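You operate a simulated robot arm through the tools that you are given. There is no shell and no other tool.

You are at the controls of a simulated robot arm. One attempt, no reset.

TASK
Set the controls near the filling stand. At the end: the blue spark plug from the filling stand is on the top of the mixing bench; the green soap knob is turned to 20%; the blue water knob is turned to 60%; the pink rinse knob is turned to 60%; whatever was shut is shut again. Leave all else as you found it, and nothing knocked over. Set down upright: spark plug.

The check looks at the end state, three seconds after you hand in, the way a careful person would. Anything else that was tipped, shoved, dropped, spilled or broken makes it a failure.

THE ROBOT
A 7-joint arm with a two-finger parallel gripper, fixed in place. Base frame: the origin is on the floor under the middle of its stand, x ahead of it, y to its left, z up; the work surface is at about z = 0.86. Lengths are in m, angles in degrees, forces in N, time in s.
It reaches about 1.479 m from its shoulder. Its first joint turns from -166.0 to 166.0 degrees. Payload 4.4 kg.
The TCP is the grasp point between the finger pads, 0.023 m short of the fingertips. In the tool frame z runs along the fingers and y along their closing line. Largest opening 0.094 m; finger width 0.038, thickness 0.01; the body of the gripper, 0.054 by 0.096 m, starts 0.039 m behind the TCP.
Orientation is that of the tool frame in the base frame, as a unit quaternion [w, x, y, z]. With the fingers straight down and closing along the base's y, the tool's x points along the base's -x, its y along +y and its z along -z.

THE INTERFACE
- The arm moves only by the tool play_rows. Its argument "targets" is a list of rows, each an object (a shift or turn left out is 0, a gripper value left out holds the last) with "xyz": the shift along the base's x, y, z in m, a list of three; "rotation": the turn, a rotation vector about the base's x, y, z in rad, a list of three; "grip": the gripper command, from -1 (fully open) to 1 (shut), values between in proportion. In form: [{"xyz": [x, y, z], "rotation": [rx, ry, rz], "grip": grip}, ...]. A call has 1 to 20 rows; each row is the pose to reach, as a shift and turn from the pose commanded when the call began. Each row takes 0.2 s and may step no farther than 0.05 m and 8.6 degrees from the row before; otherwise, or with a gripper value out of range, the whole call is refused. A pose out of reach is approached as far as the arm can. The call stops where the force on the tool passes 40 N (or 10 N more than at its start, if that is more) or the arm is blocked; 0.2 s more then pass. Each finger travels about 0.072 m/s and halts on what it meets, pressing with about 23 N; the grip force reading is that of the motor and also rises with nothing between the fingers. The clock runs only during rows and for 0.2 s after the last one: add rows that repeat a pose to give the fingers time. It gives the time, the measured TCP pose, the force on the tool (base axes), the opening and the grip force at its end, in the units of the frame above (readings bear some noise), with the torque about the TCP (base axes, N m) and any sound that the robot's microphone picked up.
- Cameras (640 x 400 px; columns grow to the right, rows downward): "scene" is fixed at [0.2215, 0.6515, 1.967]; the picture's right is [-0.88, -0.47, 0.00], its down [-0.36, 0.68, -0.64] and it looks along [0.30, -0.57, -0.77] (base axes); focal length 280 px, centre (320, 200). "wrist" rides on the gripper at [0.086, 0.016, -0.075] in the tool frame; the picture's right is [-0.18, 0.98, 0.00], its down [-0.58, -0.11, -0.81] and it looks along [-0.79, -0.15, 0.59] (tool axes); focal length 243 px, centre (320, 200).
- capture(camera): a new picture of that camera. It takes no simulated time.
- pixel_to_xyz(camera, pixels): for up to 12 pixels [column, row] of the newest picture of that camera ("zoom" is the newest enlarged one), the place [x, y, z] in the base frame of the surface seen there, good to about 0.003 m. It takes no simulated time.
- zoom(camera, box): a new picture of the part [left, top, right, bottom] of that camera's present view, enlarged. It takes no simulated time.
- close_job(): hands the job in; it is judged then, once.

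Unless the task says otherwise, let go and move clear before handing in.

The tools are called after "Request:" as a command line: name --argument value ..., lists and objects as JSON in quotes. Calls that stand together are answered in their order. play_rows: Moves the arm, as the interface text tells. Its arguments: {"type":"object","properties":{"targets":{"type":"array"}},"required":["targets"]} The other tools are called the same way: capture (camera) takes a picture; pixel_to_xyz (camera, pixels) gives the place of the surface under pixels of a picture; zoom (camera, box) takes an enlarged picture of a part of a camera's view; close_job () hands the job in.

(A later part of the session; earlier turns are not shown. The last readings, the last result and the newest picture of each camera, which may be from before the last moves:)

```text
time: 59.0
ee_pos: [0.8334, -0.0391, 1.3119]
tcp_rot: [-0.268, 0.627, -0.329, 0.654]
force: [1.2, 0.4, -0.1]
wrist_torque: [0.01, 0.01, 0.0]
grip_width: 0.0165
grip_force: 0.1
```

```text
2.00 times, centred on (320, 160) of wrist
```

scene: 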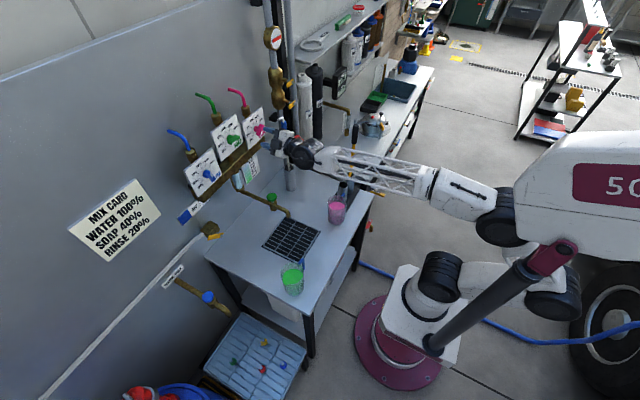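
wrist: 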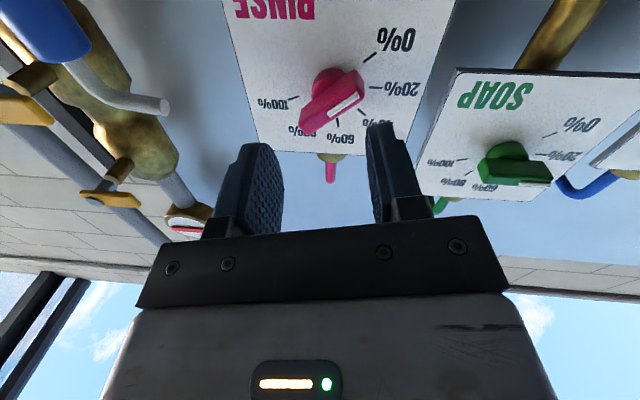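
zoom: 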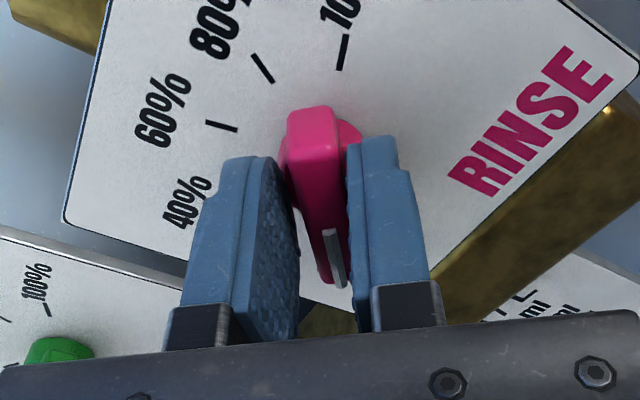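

The fork holds the bar with no load. Turning +120° now.

Request:
play_rows --targets '[{"xyz": [0, 0, 0], "rotation": [0.1098, -0.01, 0], "grip": 0.64}, {"xyz": [0, 0, 0], "rotation": [0.2196, -0.02, 0]}, {"xyz": [0, 0, 0], "rotation": [0.3294, -0.03, 0]}, {"xyz": [0, 0, 0], "rotation": [0.4392, -0.04, 0]}, {"xyz": [0, 0, 0], "rotation": [0.549, -0.05, 0]}, {"xyz": [0, 0, 0], "rotation": [0.6588, -0.06, 0]}, {"xyz": [0, 0, 0], "rotation": [0.7686, -0.07, 0]}, {"xyz": [0, 0, 0], "rotation": [0.8784, -0.08, 0]}, {"xyz": [0, 0, 0], "rotation": [0.9882, -0.09, 0]}, {"xyz": [0, 0, 0], "rotation": [1.098, -0.1, 0]}, {"xyz": [0, 0, 0], "rotation": [1.2078, -0.11, 0]}, {"xyz": [0, 0, 0], "rotation": [1.3176, -0.12, 0]}, {"xyz": [0, 0, 0], "rotation": [1.4274, -0.13, 0]}, {"xyz": [0, 0, 0], "rotation": [1.5372, -0.14, 0]}, {"xyz": [0, 0, 0], "rotation": [1.647, -0.15, 0]}, {"xyz": [0, 0, 0], "rotation": [1.7568, -0.16, 0]}, {"xyz": [0, 0, 0], "rotation": [1.8666, -0.17, 0]}, {"xyz": [0, 0, 0], "rotation": [1.9764, -0.18, 0]}, {"xyz": [0, 0, 0], "rotation": [2.086, -0.1898, 0]}, {"xyz": [0, 0, 0], "rotation": [2.086, -0.1898, 0]}]'

Request:
capture --camera "wrist"

Request:
zoom --camera "wrist" --box '[220, 60, 420, 260]'

```text
time: 63.2
ee_pos: [0.8346, -0.0391, 1.3123]
tcp_rot: [0.7, -0.029, 0.707, -0.094]
force: [0.2, 0.7, -0.3]
wrist_torque: [0.02, 0.0, 0.04]
grip_width: 0.0174
grip_force: 0.5
```

```text
taken
```

wrist: 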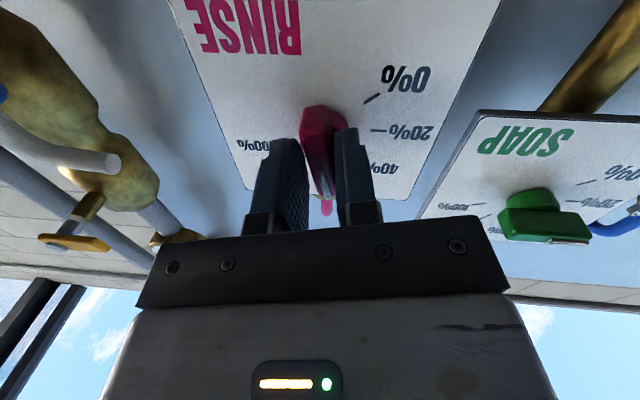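

```text
2.00 times, centred on (320, 160) of wrist
```

zoom: 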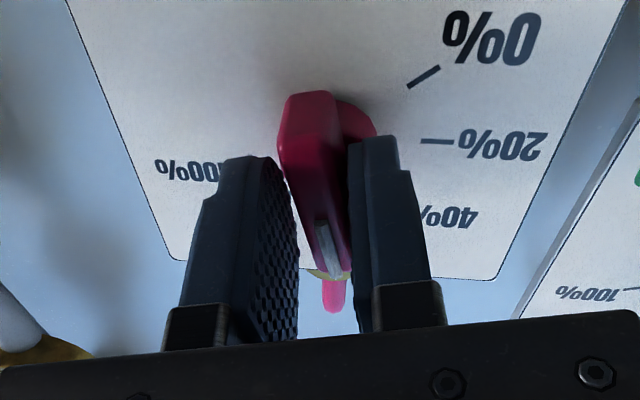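

The knob followed, with the usual lag. Squeezing to align, then releasing and backing out.

Request:
play_rows --targets '[{"xyz": [0, 0, 0], "rotation": [0, 0, 0], "grip": 0.7}, {"xyz": [0, 0, 0], "rotation": [0, 0, 0], "grip": 0.76}, {"xyz": [0, 0, 0], "rotation": [0, 0, 0], "grip": 0.82}, {"xyz": [0, 0, 0], "rotation": [0, 0, 0], "grip": 0.86}, {"xyz": [0, 0, 0], "rotation": [0, 0, 0], "grip": 0.86}]'

Request:
play_rows --targets '[{"xyz": [0, 0, 0], "rotation": [0, 0, 0], "grip": 0.3}, {"xyz": [0, 0, 0], "rotation": [0, 0, 0], "grip": 0.3}, {"xyz": [-0.02, 0, 0], "rotation": [0, 0, 0], "grip": 0.3}, {"xyz": [-0.046, 0, 0], "rotation": [0, 0, 0], "grip": 0}, {"xyz": [-0.046, 0, 0], "rotation": [0, 0, 0], "grip": 0}]'

Request:
capture --camera "wrist"

Request:
zoom --camera "wrist" --box '[220, 20, 420, 180]'

```text
time: 64.4
ee_pos: [0.8344, -0.0397, 1.312]
tcp_rot: [0.7, -0.031, 0.707, -0.094]
force: [1.1, 20.9, 1.0]
wrist_torque: [0.07, 0.11, 0.46]
grip_width: 0.015
grip_force: 9.6
```

```text
time: 65.6
ee_pos: [0.788, -0.0395, 1.3115]
tcp_rot: [0.7, -0.031, 0.707, -0.093]
force: [0.4, 0.4, 0.4]
wrist_torque: [-0.04, 0.04, 0.05]
grip_width: 0.0468
grip_force: 0.2
```

```text
taken
```

wrist: 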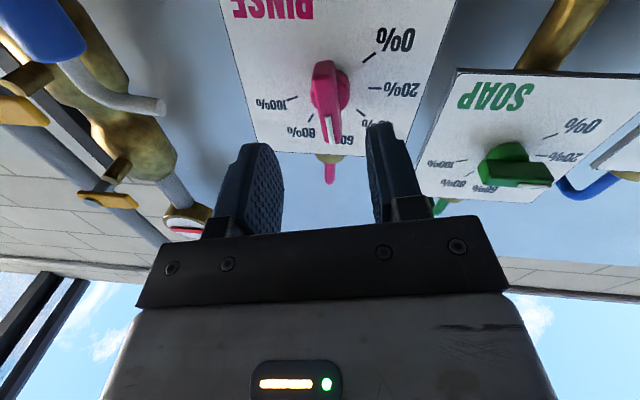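

```text
2.50 times, centred on (320, 100) of wrist
```

zoom: 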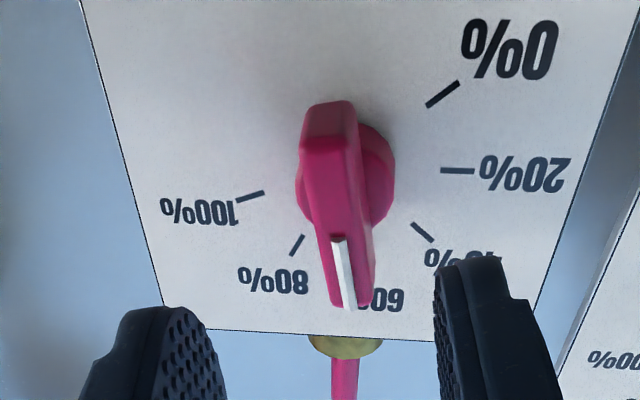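

Request:
pixel_to_xyz --camera "zoom" --pixels '[[338, 243], [349, 303], [442, 95], [457, 170], [422, 232], [297, 245], [250, 196], [303, 150], [330, 300], [358, 140], [372, 295], [330, 290]]'

Request:
zoom --camera "scene" --box '[235, 105, 275, 145]'

```text
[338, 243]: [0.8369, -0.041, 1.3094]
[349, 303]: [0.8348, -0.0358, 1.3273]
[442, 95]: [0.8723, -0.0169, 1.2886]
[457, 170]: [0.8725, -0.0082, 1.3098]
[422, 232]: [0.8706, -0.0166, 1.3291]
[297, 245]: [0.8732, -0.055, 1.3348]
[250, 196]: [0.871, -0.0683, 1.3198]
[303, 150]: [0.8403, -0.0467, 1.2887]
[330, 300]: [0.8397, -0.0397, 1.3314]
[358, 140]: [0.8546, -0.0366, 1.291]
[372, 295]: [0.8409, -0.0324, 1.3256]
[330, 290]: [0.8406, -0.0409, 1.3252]
```

```text
10.00 times, centred on (255, 125) of scene
```

zoom: 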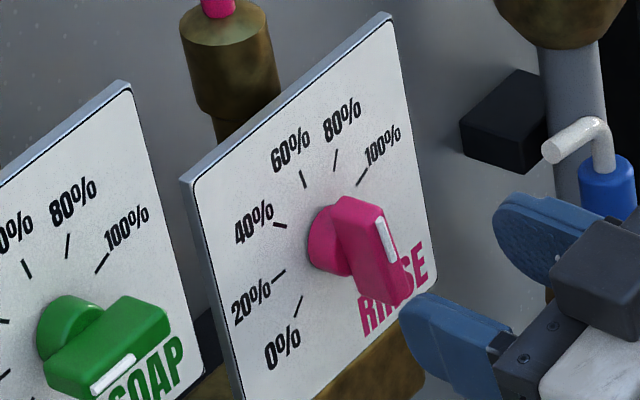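

Using the exact camera geometry, the rinse stripe's slope (0.183) matches 100° (60%) to within about 2°; soap works out at 179° and water at about 99°. All three knobs are set. Now I'll move off to +y, straighten the tool, and pitch it back down toward the start posture.

Request:
play_rows --targets '[{"xyz": [0, 0.03, 0.01], "rotation": [0.0293, -0.0017, 0.0146], "grip": 0}, {"xyz": [0, 0.06, 0.02], "rotation": [0.0586, -0.0033, 0.0292]}, {"xyz": [0, 0.09, 0.03], "rotation": [0.0878, -0.005, 0.0438]}, {"xyz": [0, 0.11, 0.05], "rotation": [0.1171, -0.0067, 0.0585]}, {"xyz": [0, 0.125, 0.07], "rotation": [0.1464, -0.0083, 0.0731]}, {"xyz": [0, 0.14, 0.09], "rotation": [0.1757, -0.01, 0.0877]}, {"xyz": [0, 0.14, 0.09], "rotation": [0.1757, -0.01, 0.0877]}]'

Request:
play_rows --targets '[{"xyz": [-0.004, 0, 0.005], "rotation": [0, 0.1428, 0], "grip": 0}, {"xyz": [-0.008, 0, 0.01], "rotation": [0, 0.2856, 0]}, {"xyz": [-0.012, 0, 0.015], "rotation": [0, 0.4284, 0]}, {"xyz": [-0.016, 0, 0.02], "rotation": [0, 0.5712, 0]}, {"xyz": [-0.02, 0, 0.025], "rotation": [0, 0.714, 0]}, {"xyz": [-0.024, 0, 0.03], "rotation": [0, 0.8568, 0]}, {"xyz": [-0.032, 0, 0.035], "rotation": [0, 0.9996, 0]}, {"xyz": [-0.04, 0, 0.04], "rotation": [0, 1.1424, 0]}, {"xyz": [-0.048, 0, 0.045], "rotation": [0, 1.2852, 0]}, {"xyz": [-0.056, 0, 0.05], "rotation": [0, 1.428, 0]}, {"xyz": [-0.064, 0, 0.05], "rotation": [0, 1.5708, 0]}, {"xyz": [-0.064, 0, 0.05], "rotation": [0, 1.5708, 0]}]'

Request:
capture --camera "scene"

Request:
capture --camera "wrist"

```text
time: 67.2
ee_pos: [0.7884, 0.0998, 1.403]
tcp_rot: [0.707, 0.001, 0.707, -0.001]
force: [-0.5, -0.4, -0.9]
wrist_torque: [-0.01, -0.03, -0.01]
grip_width: 0.0469
grip_force: 0.1
```

```text
time: 69.8
ee_pos: [0.7235, 0.0982, 1.4522]
tcp_rot: [-0.002, 0.0, 1.0, -0.001]
force: [0.4, 0.4, -0.2]
wrist_torque: [0.04, -0.01, -0.05]
grip_width: 0.0468
grip_force: 0.2
```

```text
taken
```

scene: 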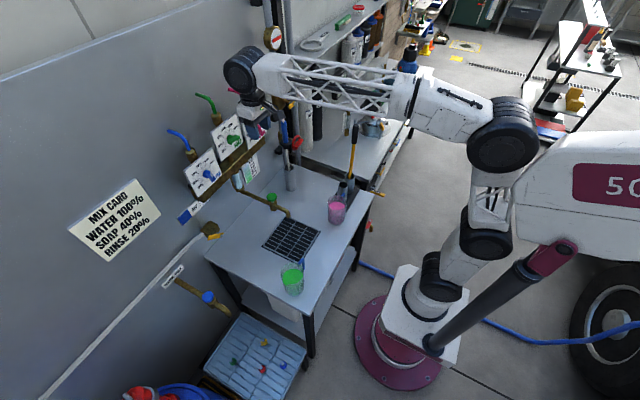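

```text
taken
```

wrist: 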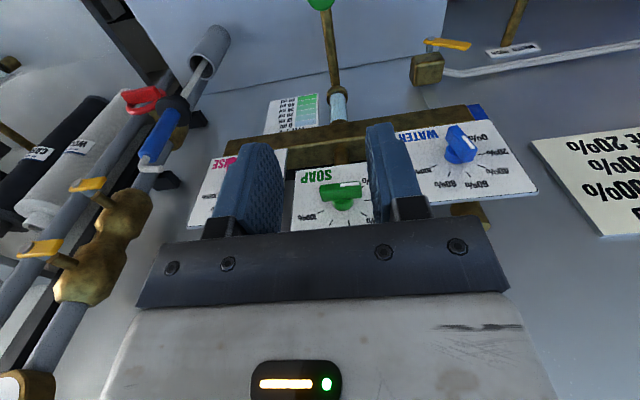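

The tool points down again at (0.7235, 0.098, 1.452). From here I'll double-check the water and soap knobs.

Request:
zoom --camera "wrist" --box '[395, 110, 545, 210]'

Request:
zoom --camera "wrist" --box '[285, 155, 385, 235]'

Request:
zoom --camera "scene" --box '[180, 100, 280, 200]'

```text
4.00 times, centred on (470, 160) of wrist
```

zoom: 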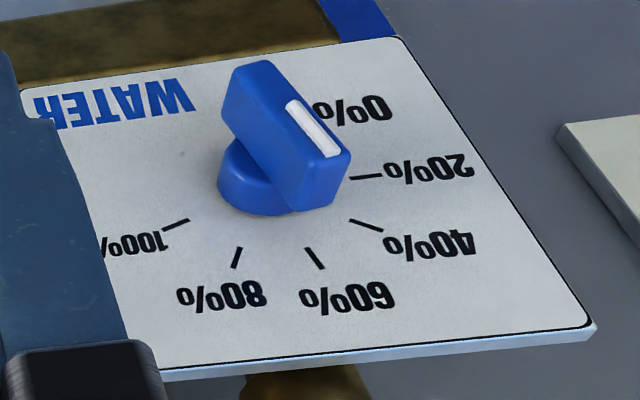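

```text
5.00 times, centred on (335, 195) of wrist
```

zoom: 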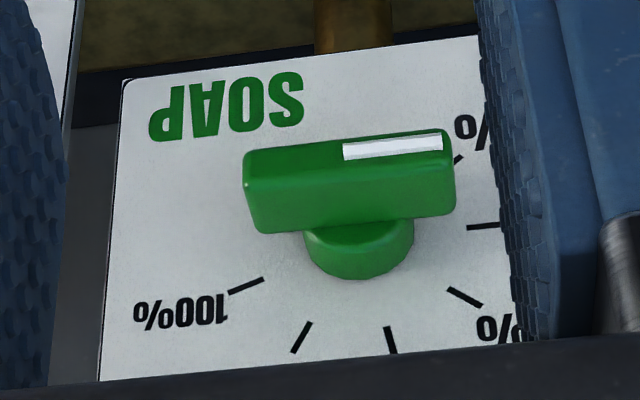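

```text
4.00 times, centred on (230, 150) of scene
```

zoom: 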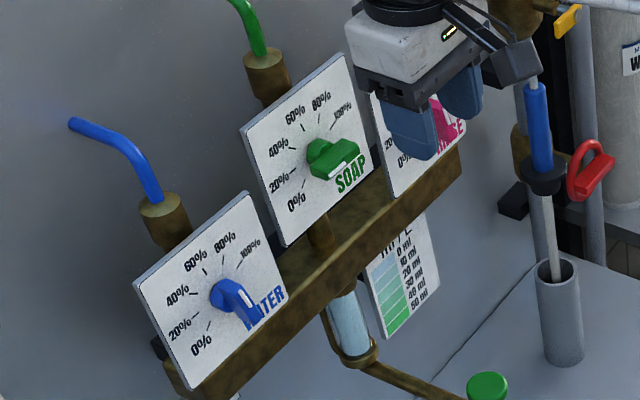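

Both look right. Next I'll swing the tool-down gripper over the rack, turning +37° about z so the closing line is perpendicular to the blue–red plug line, at a safe height first.

Request:
play_rows --targets '[{"xyz": [-0.021, 0.038, -0.009], "rotation": [0, 0, 0.0585], "grip": -0.3}, {"xyz": [-0.043, 0.076, -0.018], "rotation": [0, 0, 0.117]}, {"xyz": [-0.064, 0.114, -0.027], "rotation": [0, 0, 0.1756]}, {"xyz": [-0.086, 0.152, -0.037], "rotation": [0, 0, 0.234]}, {"xyz": [-0.107, 0.19, -0.046], "rotation": [0, 0, 0.2927]}, {"xyz": [-0.129, 0.227, -0.055], "rotation": [0, 0, 0.351]}, {"xyz": [-0.15, 0.265, -0.064], "rotation": [0, 0, 0.41]}, {"xyz": [-0.172, 0.303, -0.073], "rotation": [0, 0, 0.468]}, {"xyz": [-0.193, 0.341, -0.082], "rotation": [0, 0, 0.527]}, {"xyz": [-0.215, 0.379, -0.091], "rotation": [0, 0, 0.585]}, {"xyz": [-0.2365, 0.417, -0.1], "rotation": [0, 0, 0.644]}, {"xyz": [-0.2365, 0.417, -0.1], "rotation": [0, 0, 0.644]}]'

Request:
capture --camera "scene"

Request:
capture --camera "wrist"

```text
time: 72.4
ee_pos: [0.4879, 0.5182, 1.3533]
tcp_rot: [0.0, -0.316, 0.949, 0.0]
force: [0.0, 0.4, 0.0]
wrist_torque: [0.0, 0.0, 0.03]
grip_width: 0.0612
grip_force: 0.1
```

```text
taken
```

scene: 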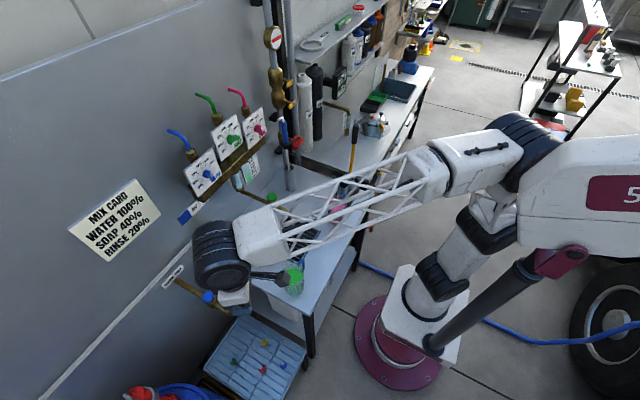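

```text
taken
```

wrist: 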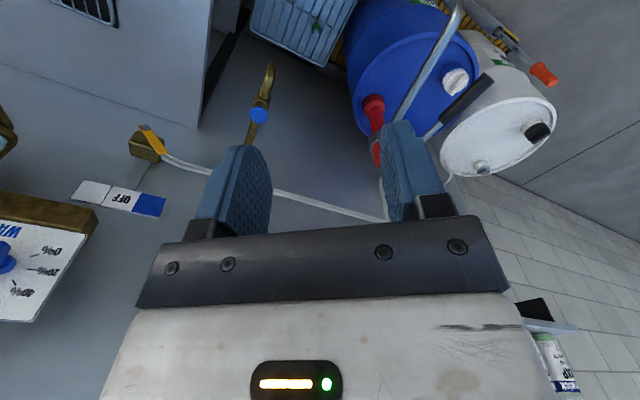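

The plug pose is overhead now at (0.488, 0.518, 1.353). I need the forearm's location to judge clearance over the bench and green beaker while descending.

Request:
pixel_to_xyz --camera "scene" --pixels '[[520, 150], [475, 145], [430, 175], [345, 215], [265, 235], [215, 255], [225, 290], [485, 225], [440, 280], [270, 280], [300, 245], [390, 190]]'

Request:
zoom --camera "scene" --box '[170, 180, 370, 400]'

```text
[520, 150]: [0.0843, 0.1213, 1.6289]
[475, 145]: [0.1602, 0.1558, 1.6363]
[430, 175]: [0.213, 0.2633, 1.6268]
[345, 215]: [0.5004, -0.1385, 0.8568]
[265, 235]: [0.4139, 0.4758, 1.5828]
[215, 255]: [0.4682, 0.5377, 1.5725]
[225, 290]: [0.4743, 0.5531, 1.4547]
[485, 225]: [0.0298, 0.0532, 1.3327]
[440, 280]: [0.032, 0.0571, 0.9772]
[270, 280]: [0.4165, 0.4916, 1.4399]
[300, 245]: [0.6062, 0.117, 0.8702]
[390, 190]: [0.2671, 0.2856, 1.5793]
```

```text
1.82 times, centred on (270, 290) of scene
```

zoom: 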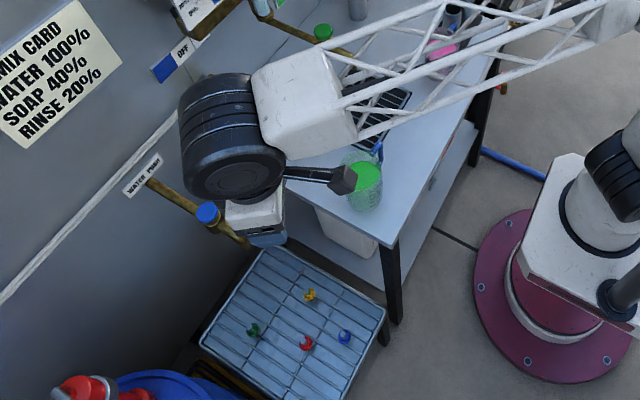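

Geometry suggests the elbow will come forward and the forearm will be steep when low, so it should clear the bench corner. I'll descend to z≈0.90 and look.

Request:
play_rows --targets '[{"xyz": [0, 0, -0.045], "rotation": [0, 0, 0], "grip": -0.3}, {"xyz": [0, 0, -0.09], "rotation": [0, 0, 0]}, {"xyz": [0, 0, -0.135], "rotation": [0, 0, 0]}, {"xyz": [0, 0, -0.18], "rotation": [0, 0, 0]}, {"xyz": [0, 0, -0.225], "rotation": [0, 0, 0]}, {"xyz": [0, 0, -0.27], "rotation": [0, 0, 0]}, {"xyz": [0, 0, -0.315], "rotation": [0, 0, 0]}, {"xyz": [0, 0, -0.36], "rotation": [0, 0, 0]}, {"xyz": [0, 0, -0.405], "rotation": [0, 0, 0]}, {"xyz": [0, 0, -0.45], "rotation": [0, 0, 0]}, {"xyz": [0, 0, -0.45], "rotation": [0, 0, 0]}]'

Request:
capture --camera "scene"

Request:
capture --camera "wrist"

```text
time: 74.8
ee_pos: [0.4863, 0.5179, 0.9027]
tcp_rot: [0.0, -0.317, 0.949, 0.0]
force: [0.1, 0.2, -0.7]
wrist_torque: [0.01, 0.0, -0.03]
grip_width: 0.0611
grip_force: 0.0
```

```text
taken
```

scene: 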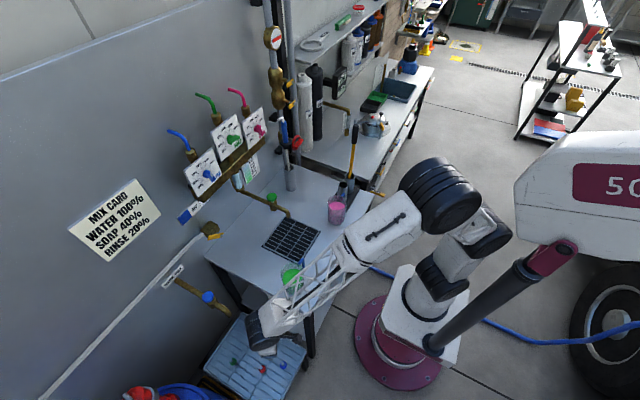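

```text
taken
```

wrist: 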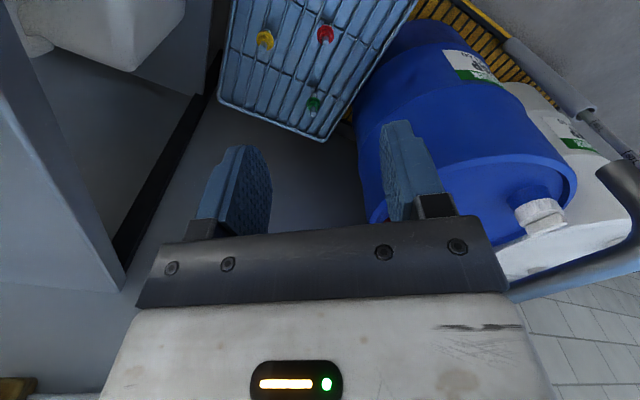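

No contact so far, and the elbow moved forward as expected. I'll check that the white "50" structure is unchanged, and go on down to z≈0.60.

Request:
play_rows --targets '[{"xyz": [0, 0, -0.045], "rotation": [0, 0, 0], "grip": -0.3}, {"xyz": [0, 0, -0.09], "rotation": [0, 0, 0]}, {"xyz": [0, 0, -0.135], "rotation": [0, 0, 0]}, {"xyz": [0, 0, -0.18], "rotation": [0, 0, 0]}, {"xyz": [0, 0, -0.225], "rotation": [0, 0, 0]}, {"xyz": [0, 0, -0.27], "rotation": [0, 0, 0]}, {"xyz": [0, 0, -0.3], "rotation": [0, 0, 0]}, {"xyz": [0, 0, -0.3], "rotation": [0, 0, 0]}]'

Request:
capture --camera "scene"

Request:
capture --camera "wrist"

```text
time: 76.6
ee_pos: [0.4881, 0.5175, 0.603]
tcp_rot: [-0.001, -0.316, 0.949, -0.001]
force: [0.1, -0.2, -0.8]
wrist_torque: [-0.03, -0.03, 0.0]
grip_width: 0.0611
grip_force: 0.1
```

```text
taken
```

scene: 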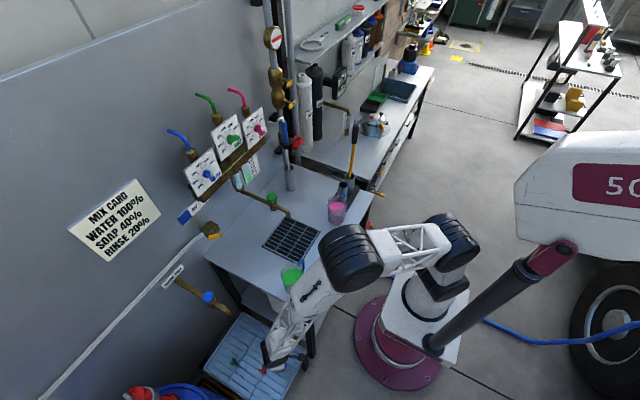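

```text
taken
```

wrist: 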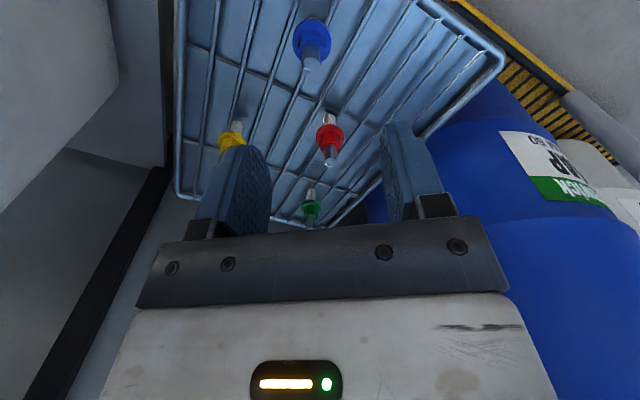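

The blue plug is now in the wrist view at (311,42), with the red one at (329,135). I'll zoom and measure the plug and its neighbours.

Request:
zoom --camera "wrist" --box '[260, 0, 370, 90]'

Request:
pixel_to_xyz --camera "wrist" --pixels '[[311, 40], [295, 38], [328, 38], [311, 62], [311, 68], [312, 25], [311, 52], [330, 132], [331, 163], [290, 60], [335, 60], [240, 80]]'

```text
4.44 times, centred on (315, 45) of wrist
```

zoom: 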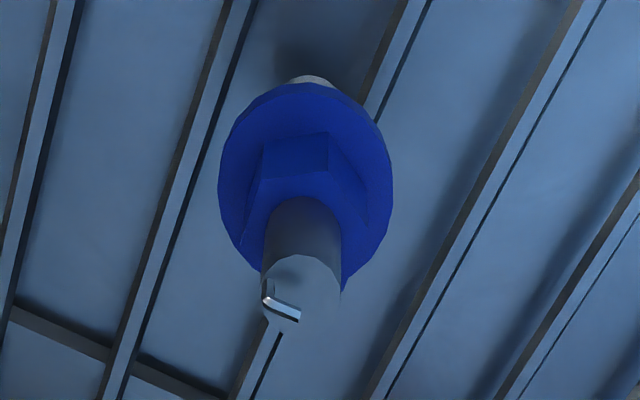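

```text
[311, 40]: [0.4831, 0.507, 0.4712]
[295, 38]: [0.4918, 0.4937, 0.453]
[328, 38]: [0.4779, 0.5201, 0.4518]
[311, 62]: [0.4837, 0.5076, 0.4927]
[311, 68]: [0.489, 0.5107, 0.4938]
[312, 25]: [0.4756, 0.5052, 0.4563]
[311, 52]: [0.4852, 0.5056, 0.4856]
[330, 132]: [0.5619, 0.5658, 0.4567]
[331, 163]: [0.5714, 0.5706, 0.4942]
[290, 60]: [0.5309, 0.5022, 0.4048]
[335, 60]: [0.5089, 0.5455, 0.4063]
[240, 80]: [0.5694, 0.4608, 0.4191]
```

The plug axis works out at (0.4885, 0.510), vertical: flange top at z≈0.453, hex up to about 0.471, tip at 0.494. I'll align over it and lower to TCP z≈0.479, so the pads take the hex just above the flange.

Request:
play_rows --targets '[{"xyz": [0.0004, -0.0075, 0], "rotation": [0, 0, 0], "grip": -0.3}, {"xyz": [0.0004, -0.0075, -0.03], "rotation": [0, 0, 0]}, {"xyz": [0.0004, -0.0075, -0.06], "rotation": [0, 0, 0]}, {"xyz": [0.0004, -0.0075, -0.085], "rotation": [0, 0, 0]}, {"xyz": [0.0004, -0.0075, -0.085], "rotation": [0, 0, 0]}]'

Request:
capture --camera "wrist"

Request:
capture --camera "scene"

```text
time: 77.8
ee_pos: [0.4877, 0.5114, 0.5185]
tcp_rot: [0.0, -0.317, 0.948, -0.001]
force: [0.0, 0.0, 0.2]
wrist_torque: [-0.02, 0.0, -0.01]
grip_width: 0.0613
grip_force: 0.1
```

```text
taken
```

wrist: 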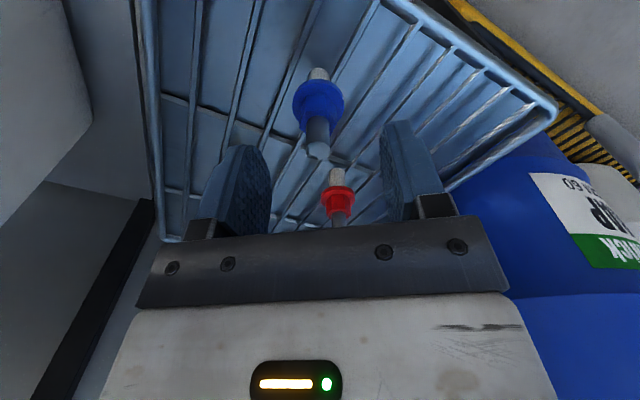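

```text
taken
```

scene: 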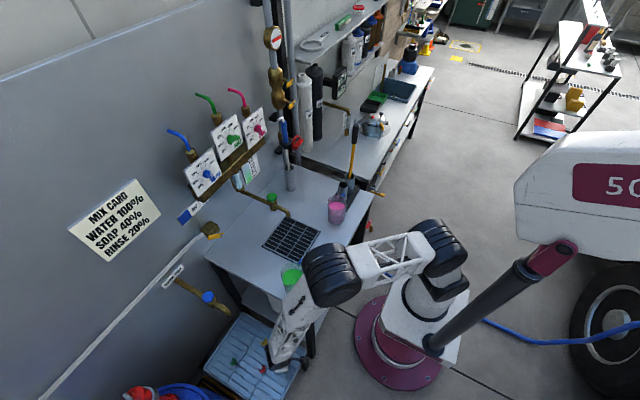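

Request:
zoom --camera "wrist" --box '[260, 60, 390, 180]'

Request:
pixel_to_xyz --camera "zoom" --pixels '[[285, 40], [300, 90], [230, 150], [360, 150], [295, 210], [290, 270], [300, 300], [270, 260], [325, 260]]'

```text
3.33 times, centred on (325, 120) of wrist
```

zoom: 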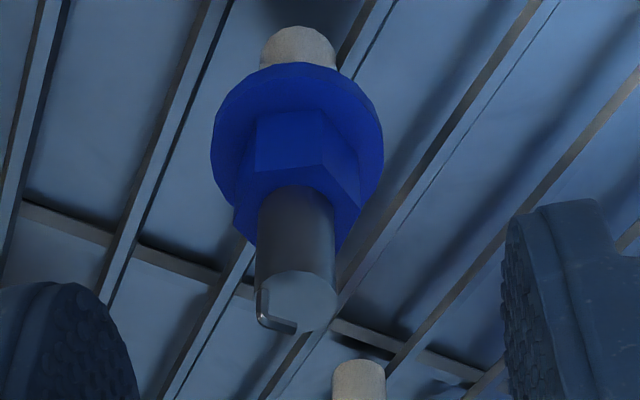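

```text
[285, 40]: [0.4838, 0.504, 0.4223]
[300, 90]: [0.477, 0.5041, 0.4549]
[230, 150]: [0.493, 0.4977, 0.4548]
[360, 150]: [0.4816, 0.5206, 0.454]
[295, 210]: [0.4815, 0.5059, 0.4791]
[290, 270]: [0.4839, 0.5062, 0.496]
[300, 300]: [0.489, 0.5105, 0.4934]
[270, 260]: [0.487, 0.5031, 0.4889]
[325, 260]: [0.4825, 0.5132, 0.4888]
```

The plug is centred between the pads: rays give (0.489–0.491, 0.510). It stands on a ~18 mm insulator base. Lowering to z≈0.479 and closing.

Request:
play_rows --targets '[{"xyz": [0.001, 0, -0.02], "rotation": [0, 0, 0], "grip": -0.3}, {"xyz": [0.001, 0, -0.039], "rotation": [0, 0, 0]}, {"xyz": [0.001, 0, -0.039], "rotation": [0, 0, 0], "grip": -0.3}]'

Request:
capture --camera "wrist"

```text
time: 78.6
ee_pos: [0.4903, 0.5084, 0.4791]
tcp_rot: [-0.001, -0.317, 0.949, -0.001]
force: [-0.3, -0.4, 0.6]
wrist_torque: [0.0, 0.01, 0.0]
grip_width: 0.0612
grip_force: 0.0
```

```text
taken
```

wrist: 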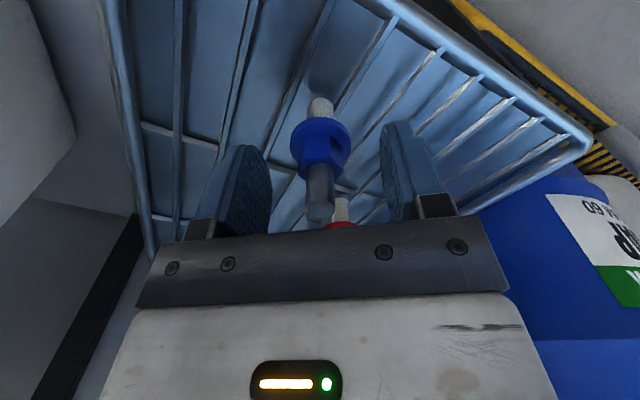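

Closing in small steps onto the hex.

Request:
play_rows --targets '[{"xyz": [0, 0, 0], "rotation": [0, 0, 0], "grip": 0.0}, {"xyz": [0, 0, 0], "rotation": [0, 0, 0], "grip": 0.2}, {"xyz": [0, 0, 0], "rotation": [0, 0, 0], "grip": 0.35}, {"xyz": [0, 0, 0], "rotation": [0, 0, 0], "grip": 0.45}, {"xyz": [0, 0, 0], "rotation": [0, 0, 0], "grip": 0.52}, {"xyz": [0, 0, 0], "rotation": [0, 0, 0], "grip": 0.6}, {"xyz": [0, 0, 0], "rotation": [0, 0, 0], "grip": 0.8}, {"xyz": [0, 0, 0], "rotation": [0, 0, 0], "grip": 1}, {"xyz": [0, 0, 0], "rotation": [0, 0, 0], "grip": 1}]'

Request:
capture --camera "wrist"

Request:
zoom --camera "wrist" --box '[260, 80, 390, 240]'

```text
time: 80.6
ee_pos: [0.4903, 0.51, 0.4792]
tcp_rot: [0.0, -0.317, 0.948, -0.001]
force: [-0.1, 0.2, 0.4]
wrist_torque: [0.02, -0.01, 0.03]
grip_width: 0.0214
grip_force: 23.5
```

```text
taken
```

wrist: 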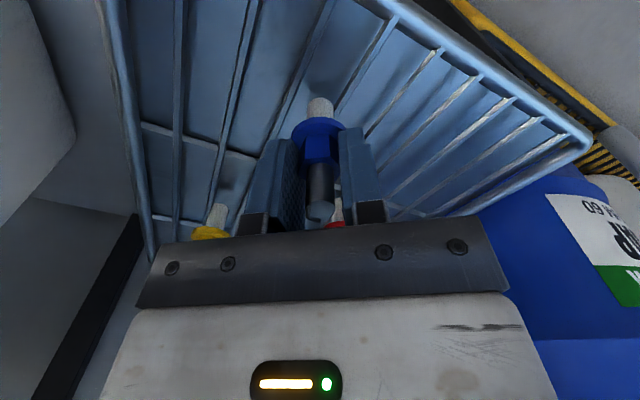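

```text
2.50 times, centred on (325, 160) of wrist
```

zoom: 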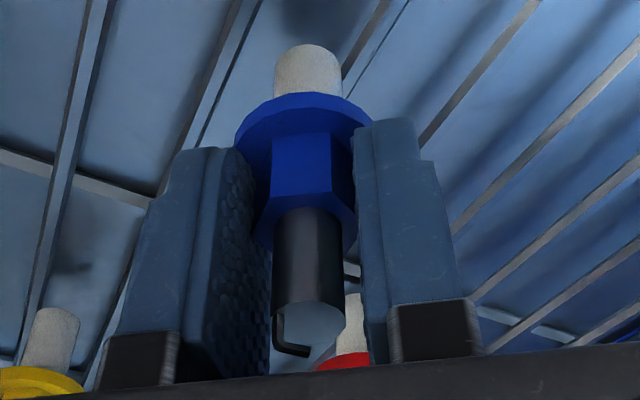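

The plug is gripped at 0.0214 m (23.5 N). Lifting gently first, then higher.

Request:
play_rows --targets '[{"xyz": [0, 0, 0.01], "rotation": [0, 0, 0], "grip": 1}, {"xyz": [0, 0, 0.025], "rotation": [0, 0, 0]}, {"xyz": [0, 0, 0.045], "rotation": [0, 0, 0]}, {"xyz": [0, 0, 0.07], "rotation": [0, 0, 0]}, {"xyz": [0, 0, 0.07], "rotation": [0, 0, 0]}]'

Request:
capture --camera "wrist"

```text
time: 81.8
ee_pos: [0.4881, 0.5117, 0.5474]
tcp_rot: [0.001, -0.317, 0.948, -0.001]
force: [0.0, -0.2, 0.0]
wrist_torque: [0.0, 0.01, -0.01]
grip_width: 0.022
grip_force: 22.9
```

```text
taken
```

wrist: 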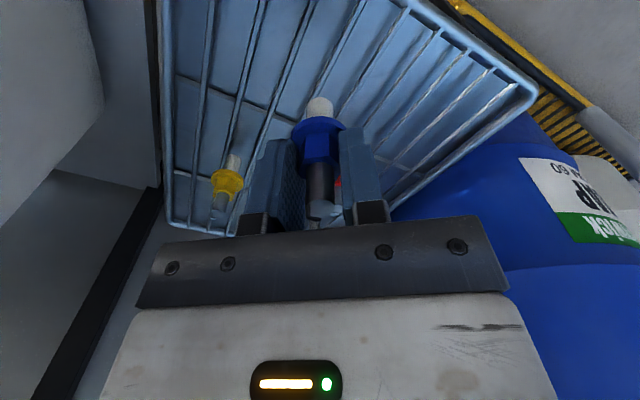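

The plug came up cleanly and stays aligned. Continuing straight up to z≈1.10.

Request:
play_rows --targets '[{"xyz": [0, 0, 0.045], "rotation": [0, 0, 0], "grip": 1}, {"xyz": [0, 0, 0.09], "rotation": [0, 0, 0]}, {"xyz": [0, 0, 0.135], "rotation": [0, 0, 0]}, {"xyz": [0, 0, 0.18], "rotation": [0, 0, 0]}, {"xyz": [0, 0, 0.225], "rotation": [0, 0, 0]}, {"xyz": [0, 0, 0.27], "rotation": [0, 0, 0]}, {"xyz": [0, 0, 0.315], "rotation": [0, 0, 0]}, {"xyz": [0, 0, 0.36], "rotation": [0, 0, 0]}, {"xyz": [0, 0, 0.405], "rotation": [0, 0, 0]}, {"xyz": [0, 0, 0.45], "rotation": [0, 0, 0]}, {"xyz": [0, 0, 0.495], "rotation": [0, 0, 0]}, {"xyz": [0, 0, 0.54], "rotation": [0, 0, 0]}, {"xyz": [0, 0, 0.555], "rotation": [0, 0, 0]}, {"xyz": [0, 0, 0.555], "rotation": [0, 0, 0]}]'

Request:
capture --camera "scene"

Request:
zoom --camera "scene" --box '[200, 170, 400, 320]'

Request:
capture --camera "wrist"

```text
time: 84.8
ee_pos: [0.489, 0.511, 1.1026]
tcp_rot: [0.0, -0.317, 0.948, -0.001]
force: [0.2, -0.1, 0.3]
wrist_torque: [0.01, 0.01, -0.02]
grip_width: 0.0218
grip_force: 23.0
```

```text
taken
```

scene: 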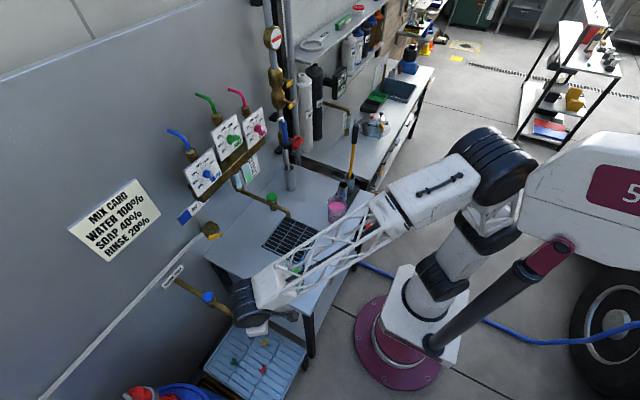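

```text
2.67 times, centred on (300, 245) of scene
```

zoom: 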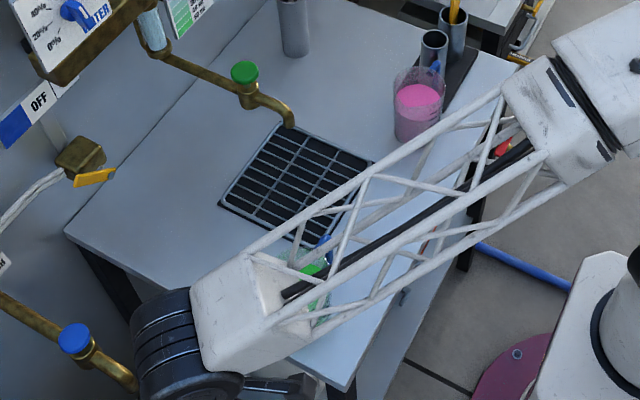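

```text
taken
```

wrist: 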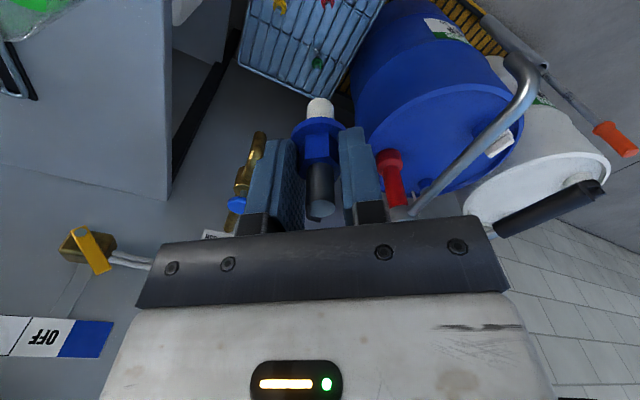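

The plug is secure. I'll check whether the white "50" structure really shifted, since it looks about 16 px off compared with before.

Request:
pixel_to_xyz --camera "scene" --pixels '[[550, 170], [530, 200], [620, 240], [600, 140], [560, 255], [500, 300], [440, 340], [495, 165], [520, 190], [480, 130], [460, 250], [530, 150]]'

Request:
zoom --camera "scene" --box '[420, 110, 640, 370]'

```text
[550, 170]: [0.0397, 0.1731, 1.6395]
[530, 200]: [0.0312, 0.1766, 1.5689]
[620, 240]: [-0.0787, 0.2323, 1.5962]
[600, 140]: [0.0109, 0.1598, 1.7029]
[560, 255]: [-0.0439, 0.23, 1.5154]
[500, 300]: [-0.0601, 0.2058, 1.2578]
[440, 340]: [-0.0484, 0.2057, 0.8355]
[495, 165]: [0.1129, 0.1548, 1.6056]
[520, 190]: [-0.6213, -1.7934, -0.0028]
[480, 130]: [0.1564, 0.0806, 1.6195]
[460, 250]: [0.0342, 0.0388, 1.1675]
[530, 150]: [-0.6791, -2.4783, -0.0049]
```

```text
1.54 times, centred on (530, 240) of scene
```

zoom: 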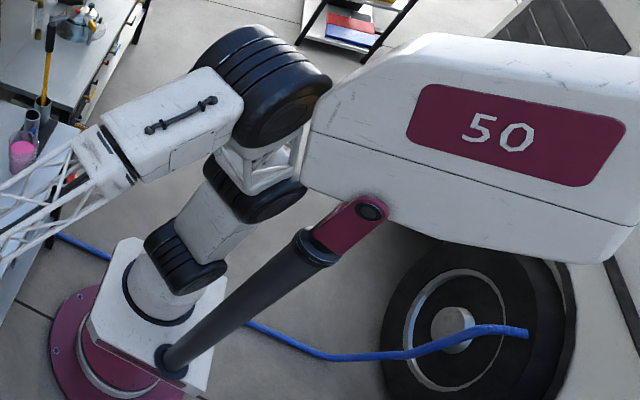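

It's only nudged by a few millimetres by the elbow and sprang back earlier when the elbow moved away. I'll swing the plug over the bench now (clearing the beaker by about 8 cm), toward the free spot at about (0.50, 0.10).

Request:
play_rows --targets '[{"xyz": [0.002, -0.041, 0], "rotation": [0, 0, -0.047], "grip": 1}, {"xyz": [0.004, -0.082, 0], "rotation": [0, 0, -0.094]}, {"xyz": [0.006, -0.123, 0], "rotation": [0, 0, -0.141]}, {"xyz": [0.008, -0.164, 0], "rotation": [0, 0, -0.188]}, {"xyz": [0.01, -0.205, 0], "rotation": [0, 0, -0.235]}, {"xyz": [0.012, -0.246, 0], "rotation": [0, 0, -0.282]}, {"xyz": [0.013, -0.287, 0], "rotation": [0, 0, -0.329]}, {"xyz": [0.013, -0.328, 0], "rotation": [0, 0, -0.376]}, {"xyz": [0.013, -0.369, 0], "rotation": [0, 0, -0.423]}, {"xyz": [0.013, -0.41, 0], "rotation": [0, 0, -0.47]}, {"xyz": [0.013, -0.41, 0], "rotation": [0, 0, -0.47]}]'

Request:
capture --camera "scene"

Request:
capture --camera "wrist"

```text
time: 87.2
ee_pos: [0.5022, 0.099, 1.1035]
tcp_rot: [0.001, -0.087, 0.996, -0.002]
force: [-0.3, 0.9, -0.6]
wrist_torque: [-0.01, -0.03, -0.01]
grip_width: 0.022
grip_force: 23.1
```

```text
taken
```

scene: 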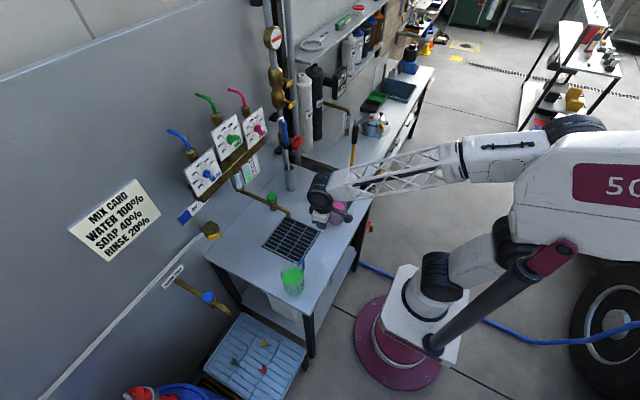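

```text
taken
```

wrist: 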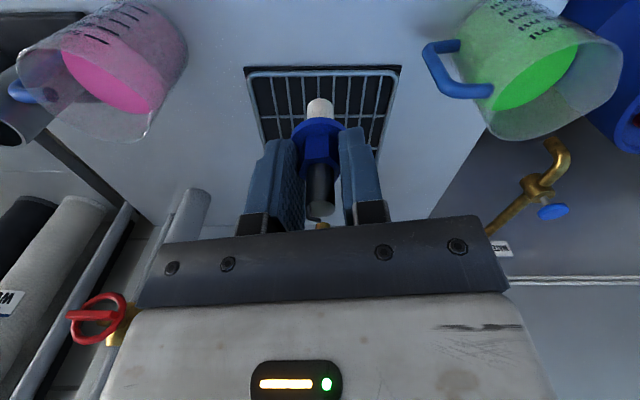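

The plug is now over the bench at (0.502, 0.099, 1.103), between the grate and the front edge. I'll measure the grate's border and the beakers to choose the exact landing spot.

Request:
pixel_to_xyz --camera "scene" --pixels '[[320, 233], [297, 261], [283, 222], [262, 246], [325, 256], [330, 245], [340, 235], [310, 290], [345, 262], [350, 250], [300, 262], [318, 262]]'

Request:
zoom --camera "scene" --box '[240, 170, 400, 310]'

```text
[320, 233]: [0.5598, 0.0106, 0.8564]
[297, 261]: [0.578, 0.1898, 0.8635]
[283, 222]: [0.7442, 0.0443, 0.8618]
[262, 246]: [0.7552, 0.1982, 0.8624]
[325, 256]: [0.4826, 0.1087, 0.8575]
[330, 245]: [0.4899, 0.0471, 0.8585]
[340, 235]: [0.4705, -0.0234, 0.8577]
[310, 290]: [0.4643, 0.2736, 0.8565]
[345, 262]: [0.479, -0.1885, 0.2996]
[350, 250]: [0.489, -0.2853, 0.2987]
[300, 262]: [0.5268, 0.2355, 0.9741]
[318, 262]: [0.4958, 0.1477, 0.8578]
```

```text
2.86 times, centred on (320, 240) of scene
```

zoom: 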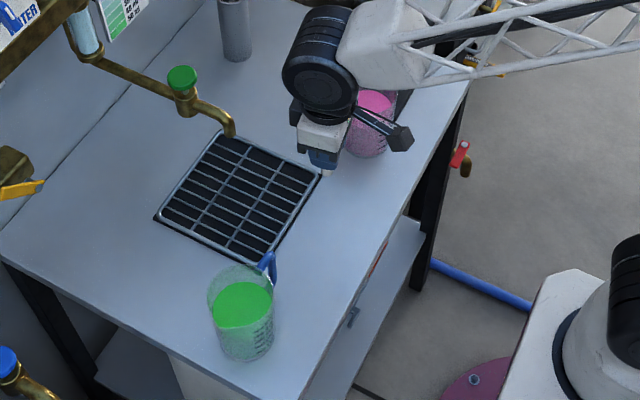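

The landing strip is clear: grate edge at x≈0.565, bench front at x≈0.435, beaker handle at y≈0.235. I'll lower to z≈0.95 first.

Request:
play_rows --targets '[{"xyz": [0, 0, -0.04], "rotation": [0, 0, 0], "grip": 1}, {"xyz": [0, 0, -0.08], "rotation": [0, 0, 0]}, {"xyz": [0, 0, -0.12], "rotation": [0, 0, 0]}, {"xyz": [0, 0, -0.15], "rotation": [0, 0, 0]}, {"xyz": [0, 0, -0.15], "rotation": [0, 0, 0]}]'

Request:
zoom --camera "wrist" --box '[240, 60, 400, 240]'

Request:
zoom --camera "scene" --box '[290, 200, 370, 280]'

```text
time: 88.4
ee_pos: [0.501, 0.1011, 0.9528]
tcp_rot: [0.001, -0.087, 0.996, -0.001]
force: [0.2, 0.3, -0.5]
wrist_torque: [-0.01, -0.05, -0.03]
grip_width: 0.0221
grip_force: 22.3
```

```text
2.22 times, centred on (320, 150) of wrist
```

zoom: 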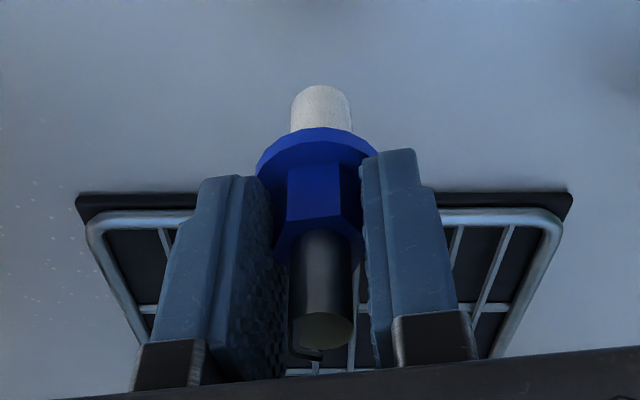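

```text
5.00 times, centred on (330, 240) of scene
```

zoom: 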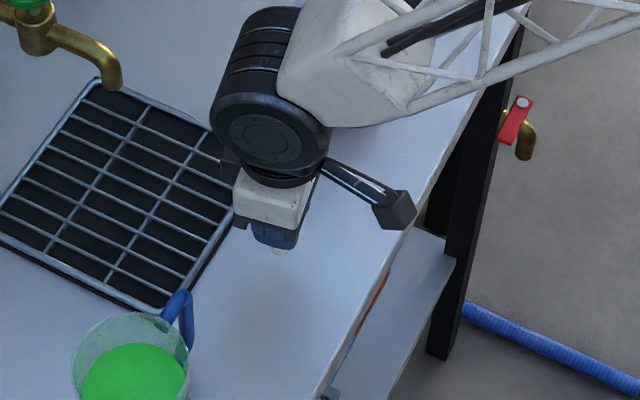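

The plug hangs upright with the insulator down. I'll measure its bottom height for the last few centimetres.

Request:
pixel_to_xyz --camera "zoom" --pixels '[[322, 90], [322, 100], [300, 100], [345, 100], [322, 120], [322, 60], [270, 180], [370, 165]]'

Request:
zoom --camera "wrist" --box '[240, 60, 400, 240]'

Request:
pixel_to_xyz --camera "zoom" --pixels '[[322, 90], [322, 100], [300, 100], [345, 100], [322, 120], [322, 60], [270, 180], [320, 88]]'

```text
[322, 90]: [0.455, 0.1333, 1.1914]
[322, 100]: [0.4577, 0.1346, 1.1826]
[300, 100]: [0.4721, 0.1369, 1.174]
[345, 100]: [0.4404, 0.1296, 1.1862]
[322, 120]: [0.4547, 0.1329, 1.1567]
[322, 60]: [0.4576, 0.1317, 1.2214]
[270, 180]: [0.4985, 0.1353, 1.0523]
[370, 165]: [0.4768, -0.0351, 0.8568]
```

```text
2.22 times, centred on (320, 150) of wrist
```

zoom: 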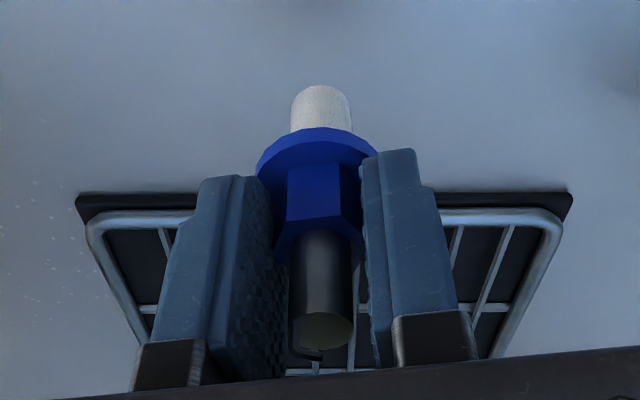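

```text
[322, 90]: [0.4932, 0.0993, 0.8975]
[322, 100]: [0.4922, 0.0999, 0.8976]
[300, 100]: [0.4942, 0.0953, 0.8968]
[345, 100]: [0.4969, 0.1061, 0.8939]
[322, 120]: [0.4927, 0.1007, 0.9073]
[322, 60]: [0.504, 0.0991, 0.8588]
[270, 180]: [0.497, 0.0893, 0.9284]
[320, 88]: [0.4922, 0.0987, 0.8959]
```

Visible insulator bottom is at z≈0.896 for TCP 0.953, so contact is expected at TCP ≈0.914 to 0.921. Lowering to 0.925, then in small steps.

Request:
play_rows --targets '[{"xyz": [0, 0, -0.012], "rotation": [0, 0, 0], "grip": 1}, {"xyz": [0, 0, -0.022], "rotation": [0, 0, 0]}, {"xyz": [0, 0, -0.027], "rotation": [0, 0, 0]}, {"xyz": [0, 0, -0.027], "rotation": [0, 0, 0]}]'

Request:
play_rows --targets '[{"xyz": [0, 0, -0.002], "rotation": [0, 0, 0], "grip": 1}, {"xyz": [0, 0, -0.003], "rotation": [0, 0, 0]}]'

Request:
play_rows --targets '[{"xyz": [0, 0, -0.001], "rotation": [0, 0, 0], "grip": 1}, {"xyz": [0, 0, -0.002], "rotation": [0, 0, 0]}]'

```text
time: 89.4
ee_pos: [0.4998, 0.0999, 0.9263]
tcp_rot: [0.001, -0.087, 0.996, -0.001]
force: [0.3, -0.1, -1.0]
wrist_torque: [0.02, 0.01, -0.03]
grip_width: 0.0219
grip_force: 23.1
```

```text
time: 90.0
ee_pos: [0.5018, 0.0991, 0.9245]
tcp_rot: [0.0, -0.087, 0.996, 0.0]
force: [0.0, -0.5, 0.0]
wrist_torque: [0.02, -0.04, 0.02]
grip_width: 0.0217
grip_force: 23.0
```

```text
time: 90.6
ee_pos: [0.5014, 0.0995, 0.9207]
tcp_rot: [0.0, -0.086, 0.996, -0.001]
force: [-0.5, 0.4, 0.0]
wrist_torque: [0.02, 0.01, 0.0]
grip_width: 0.0216
grip_force: 22.7
```

No contact yet at TCP 0.9207. Stepping down 1 mm at a time while watching the vertical force.

Request:
play_rows --targets '[{"xyz": [0, 0, -0.001], "rotation": [0, 0, 0], "grip": 1}, {"xyz": [0, 0, -0.0015], "rotation": [0, 0, 0]}]'

Request:
zoom --camera "wrist" --box '[270, 60, 370, 140]'

```text
time: 91.2
ee_pos: [0.5008, 0.1012, 0.92]
tcp_rot: [0.001, -0.087, 0.996, -0.001]
force: [0.4, -0.2, -0.4]
wrist_torque: [-0.01, 0.01, 0.02]
grip_width: 0.0219
grip_force: 23.4
```

```text
5.00 times, centred on (320, 100) of wrist
```

zoom: 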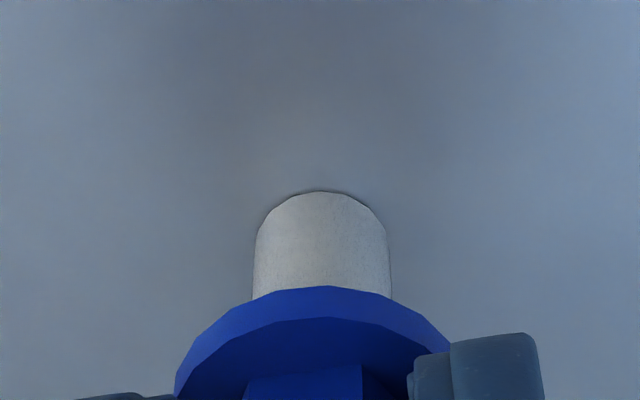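

A contact shadow hugs the insulator edge, so it's almost touching. One more millimetre at a time.

Request:
play_rows --targets '[{"xyz": [0, 0, -0.0005], "rotation": [0, 0, 0], "grip": 1}, {"xyz": [0, 0, -0.001], "rotation": [0, 0, 0]}]'

Request:
play_rows --targets '[{"xyz": [0, 0, -0.0005], "rotation": [0, 0, 0], "grip": 1}, {"xyz": [0, 0, -0.001], "rotation": [0, 0, 0]}]'

```text
time: 91.8
ee_pos: [0.5027, 0.0998, 0.9196]
tcp_rot: [0.0, -0.087, 0.996, -0.001]
force: [-3.8, 0.0, 13.4]
wrist_torque: [0.0, 0.25, -0.01]
grip_width: 0.022
grip_force: 22.7
```

```text
time: 92.4
ee_pos: [0.502, 0.0999, 0.9177]
tcp_rot: [0.0, -0.087, 0.996, -0.001]
force: [-1.4, -2.1, 15.0]
wrist_torque: [-0.01, 0.01, -0.01]
grip_width: 0.0216
grip_force: 22.9
```

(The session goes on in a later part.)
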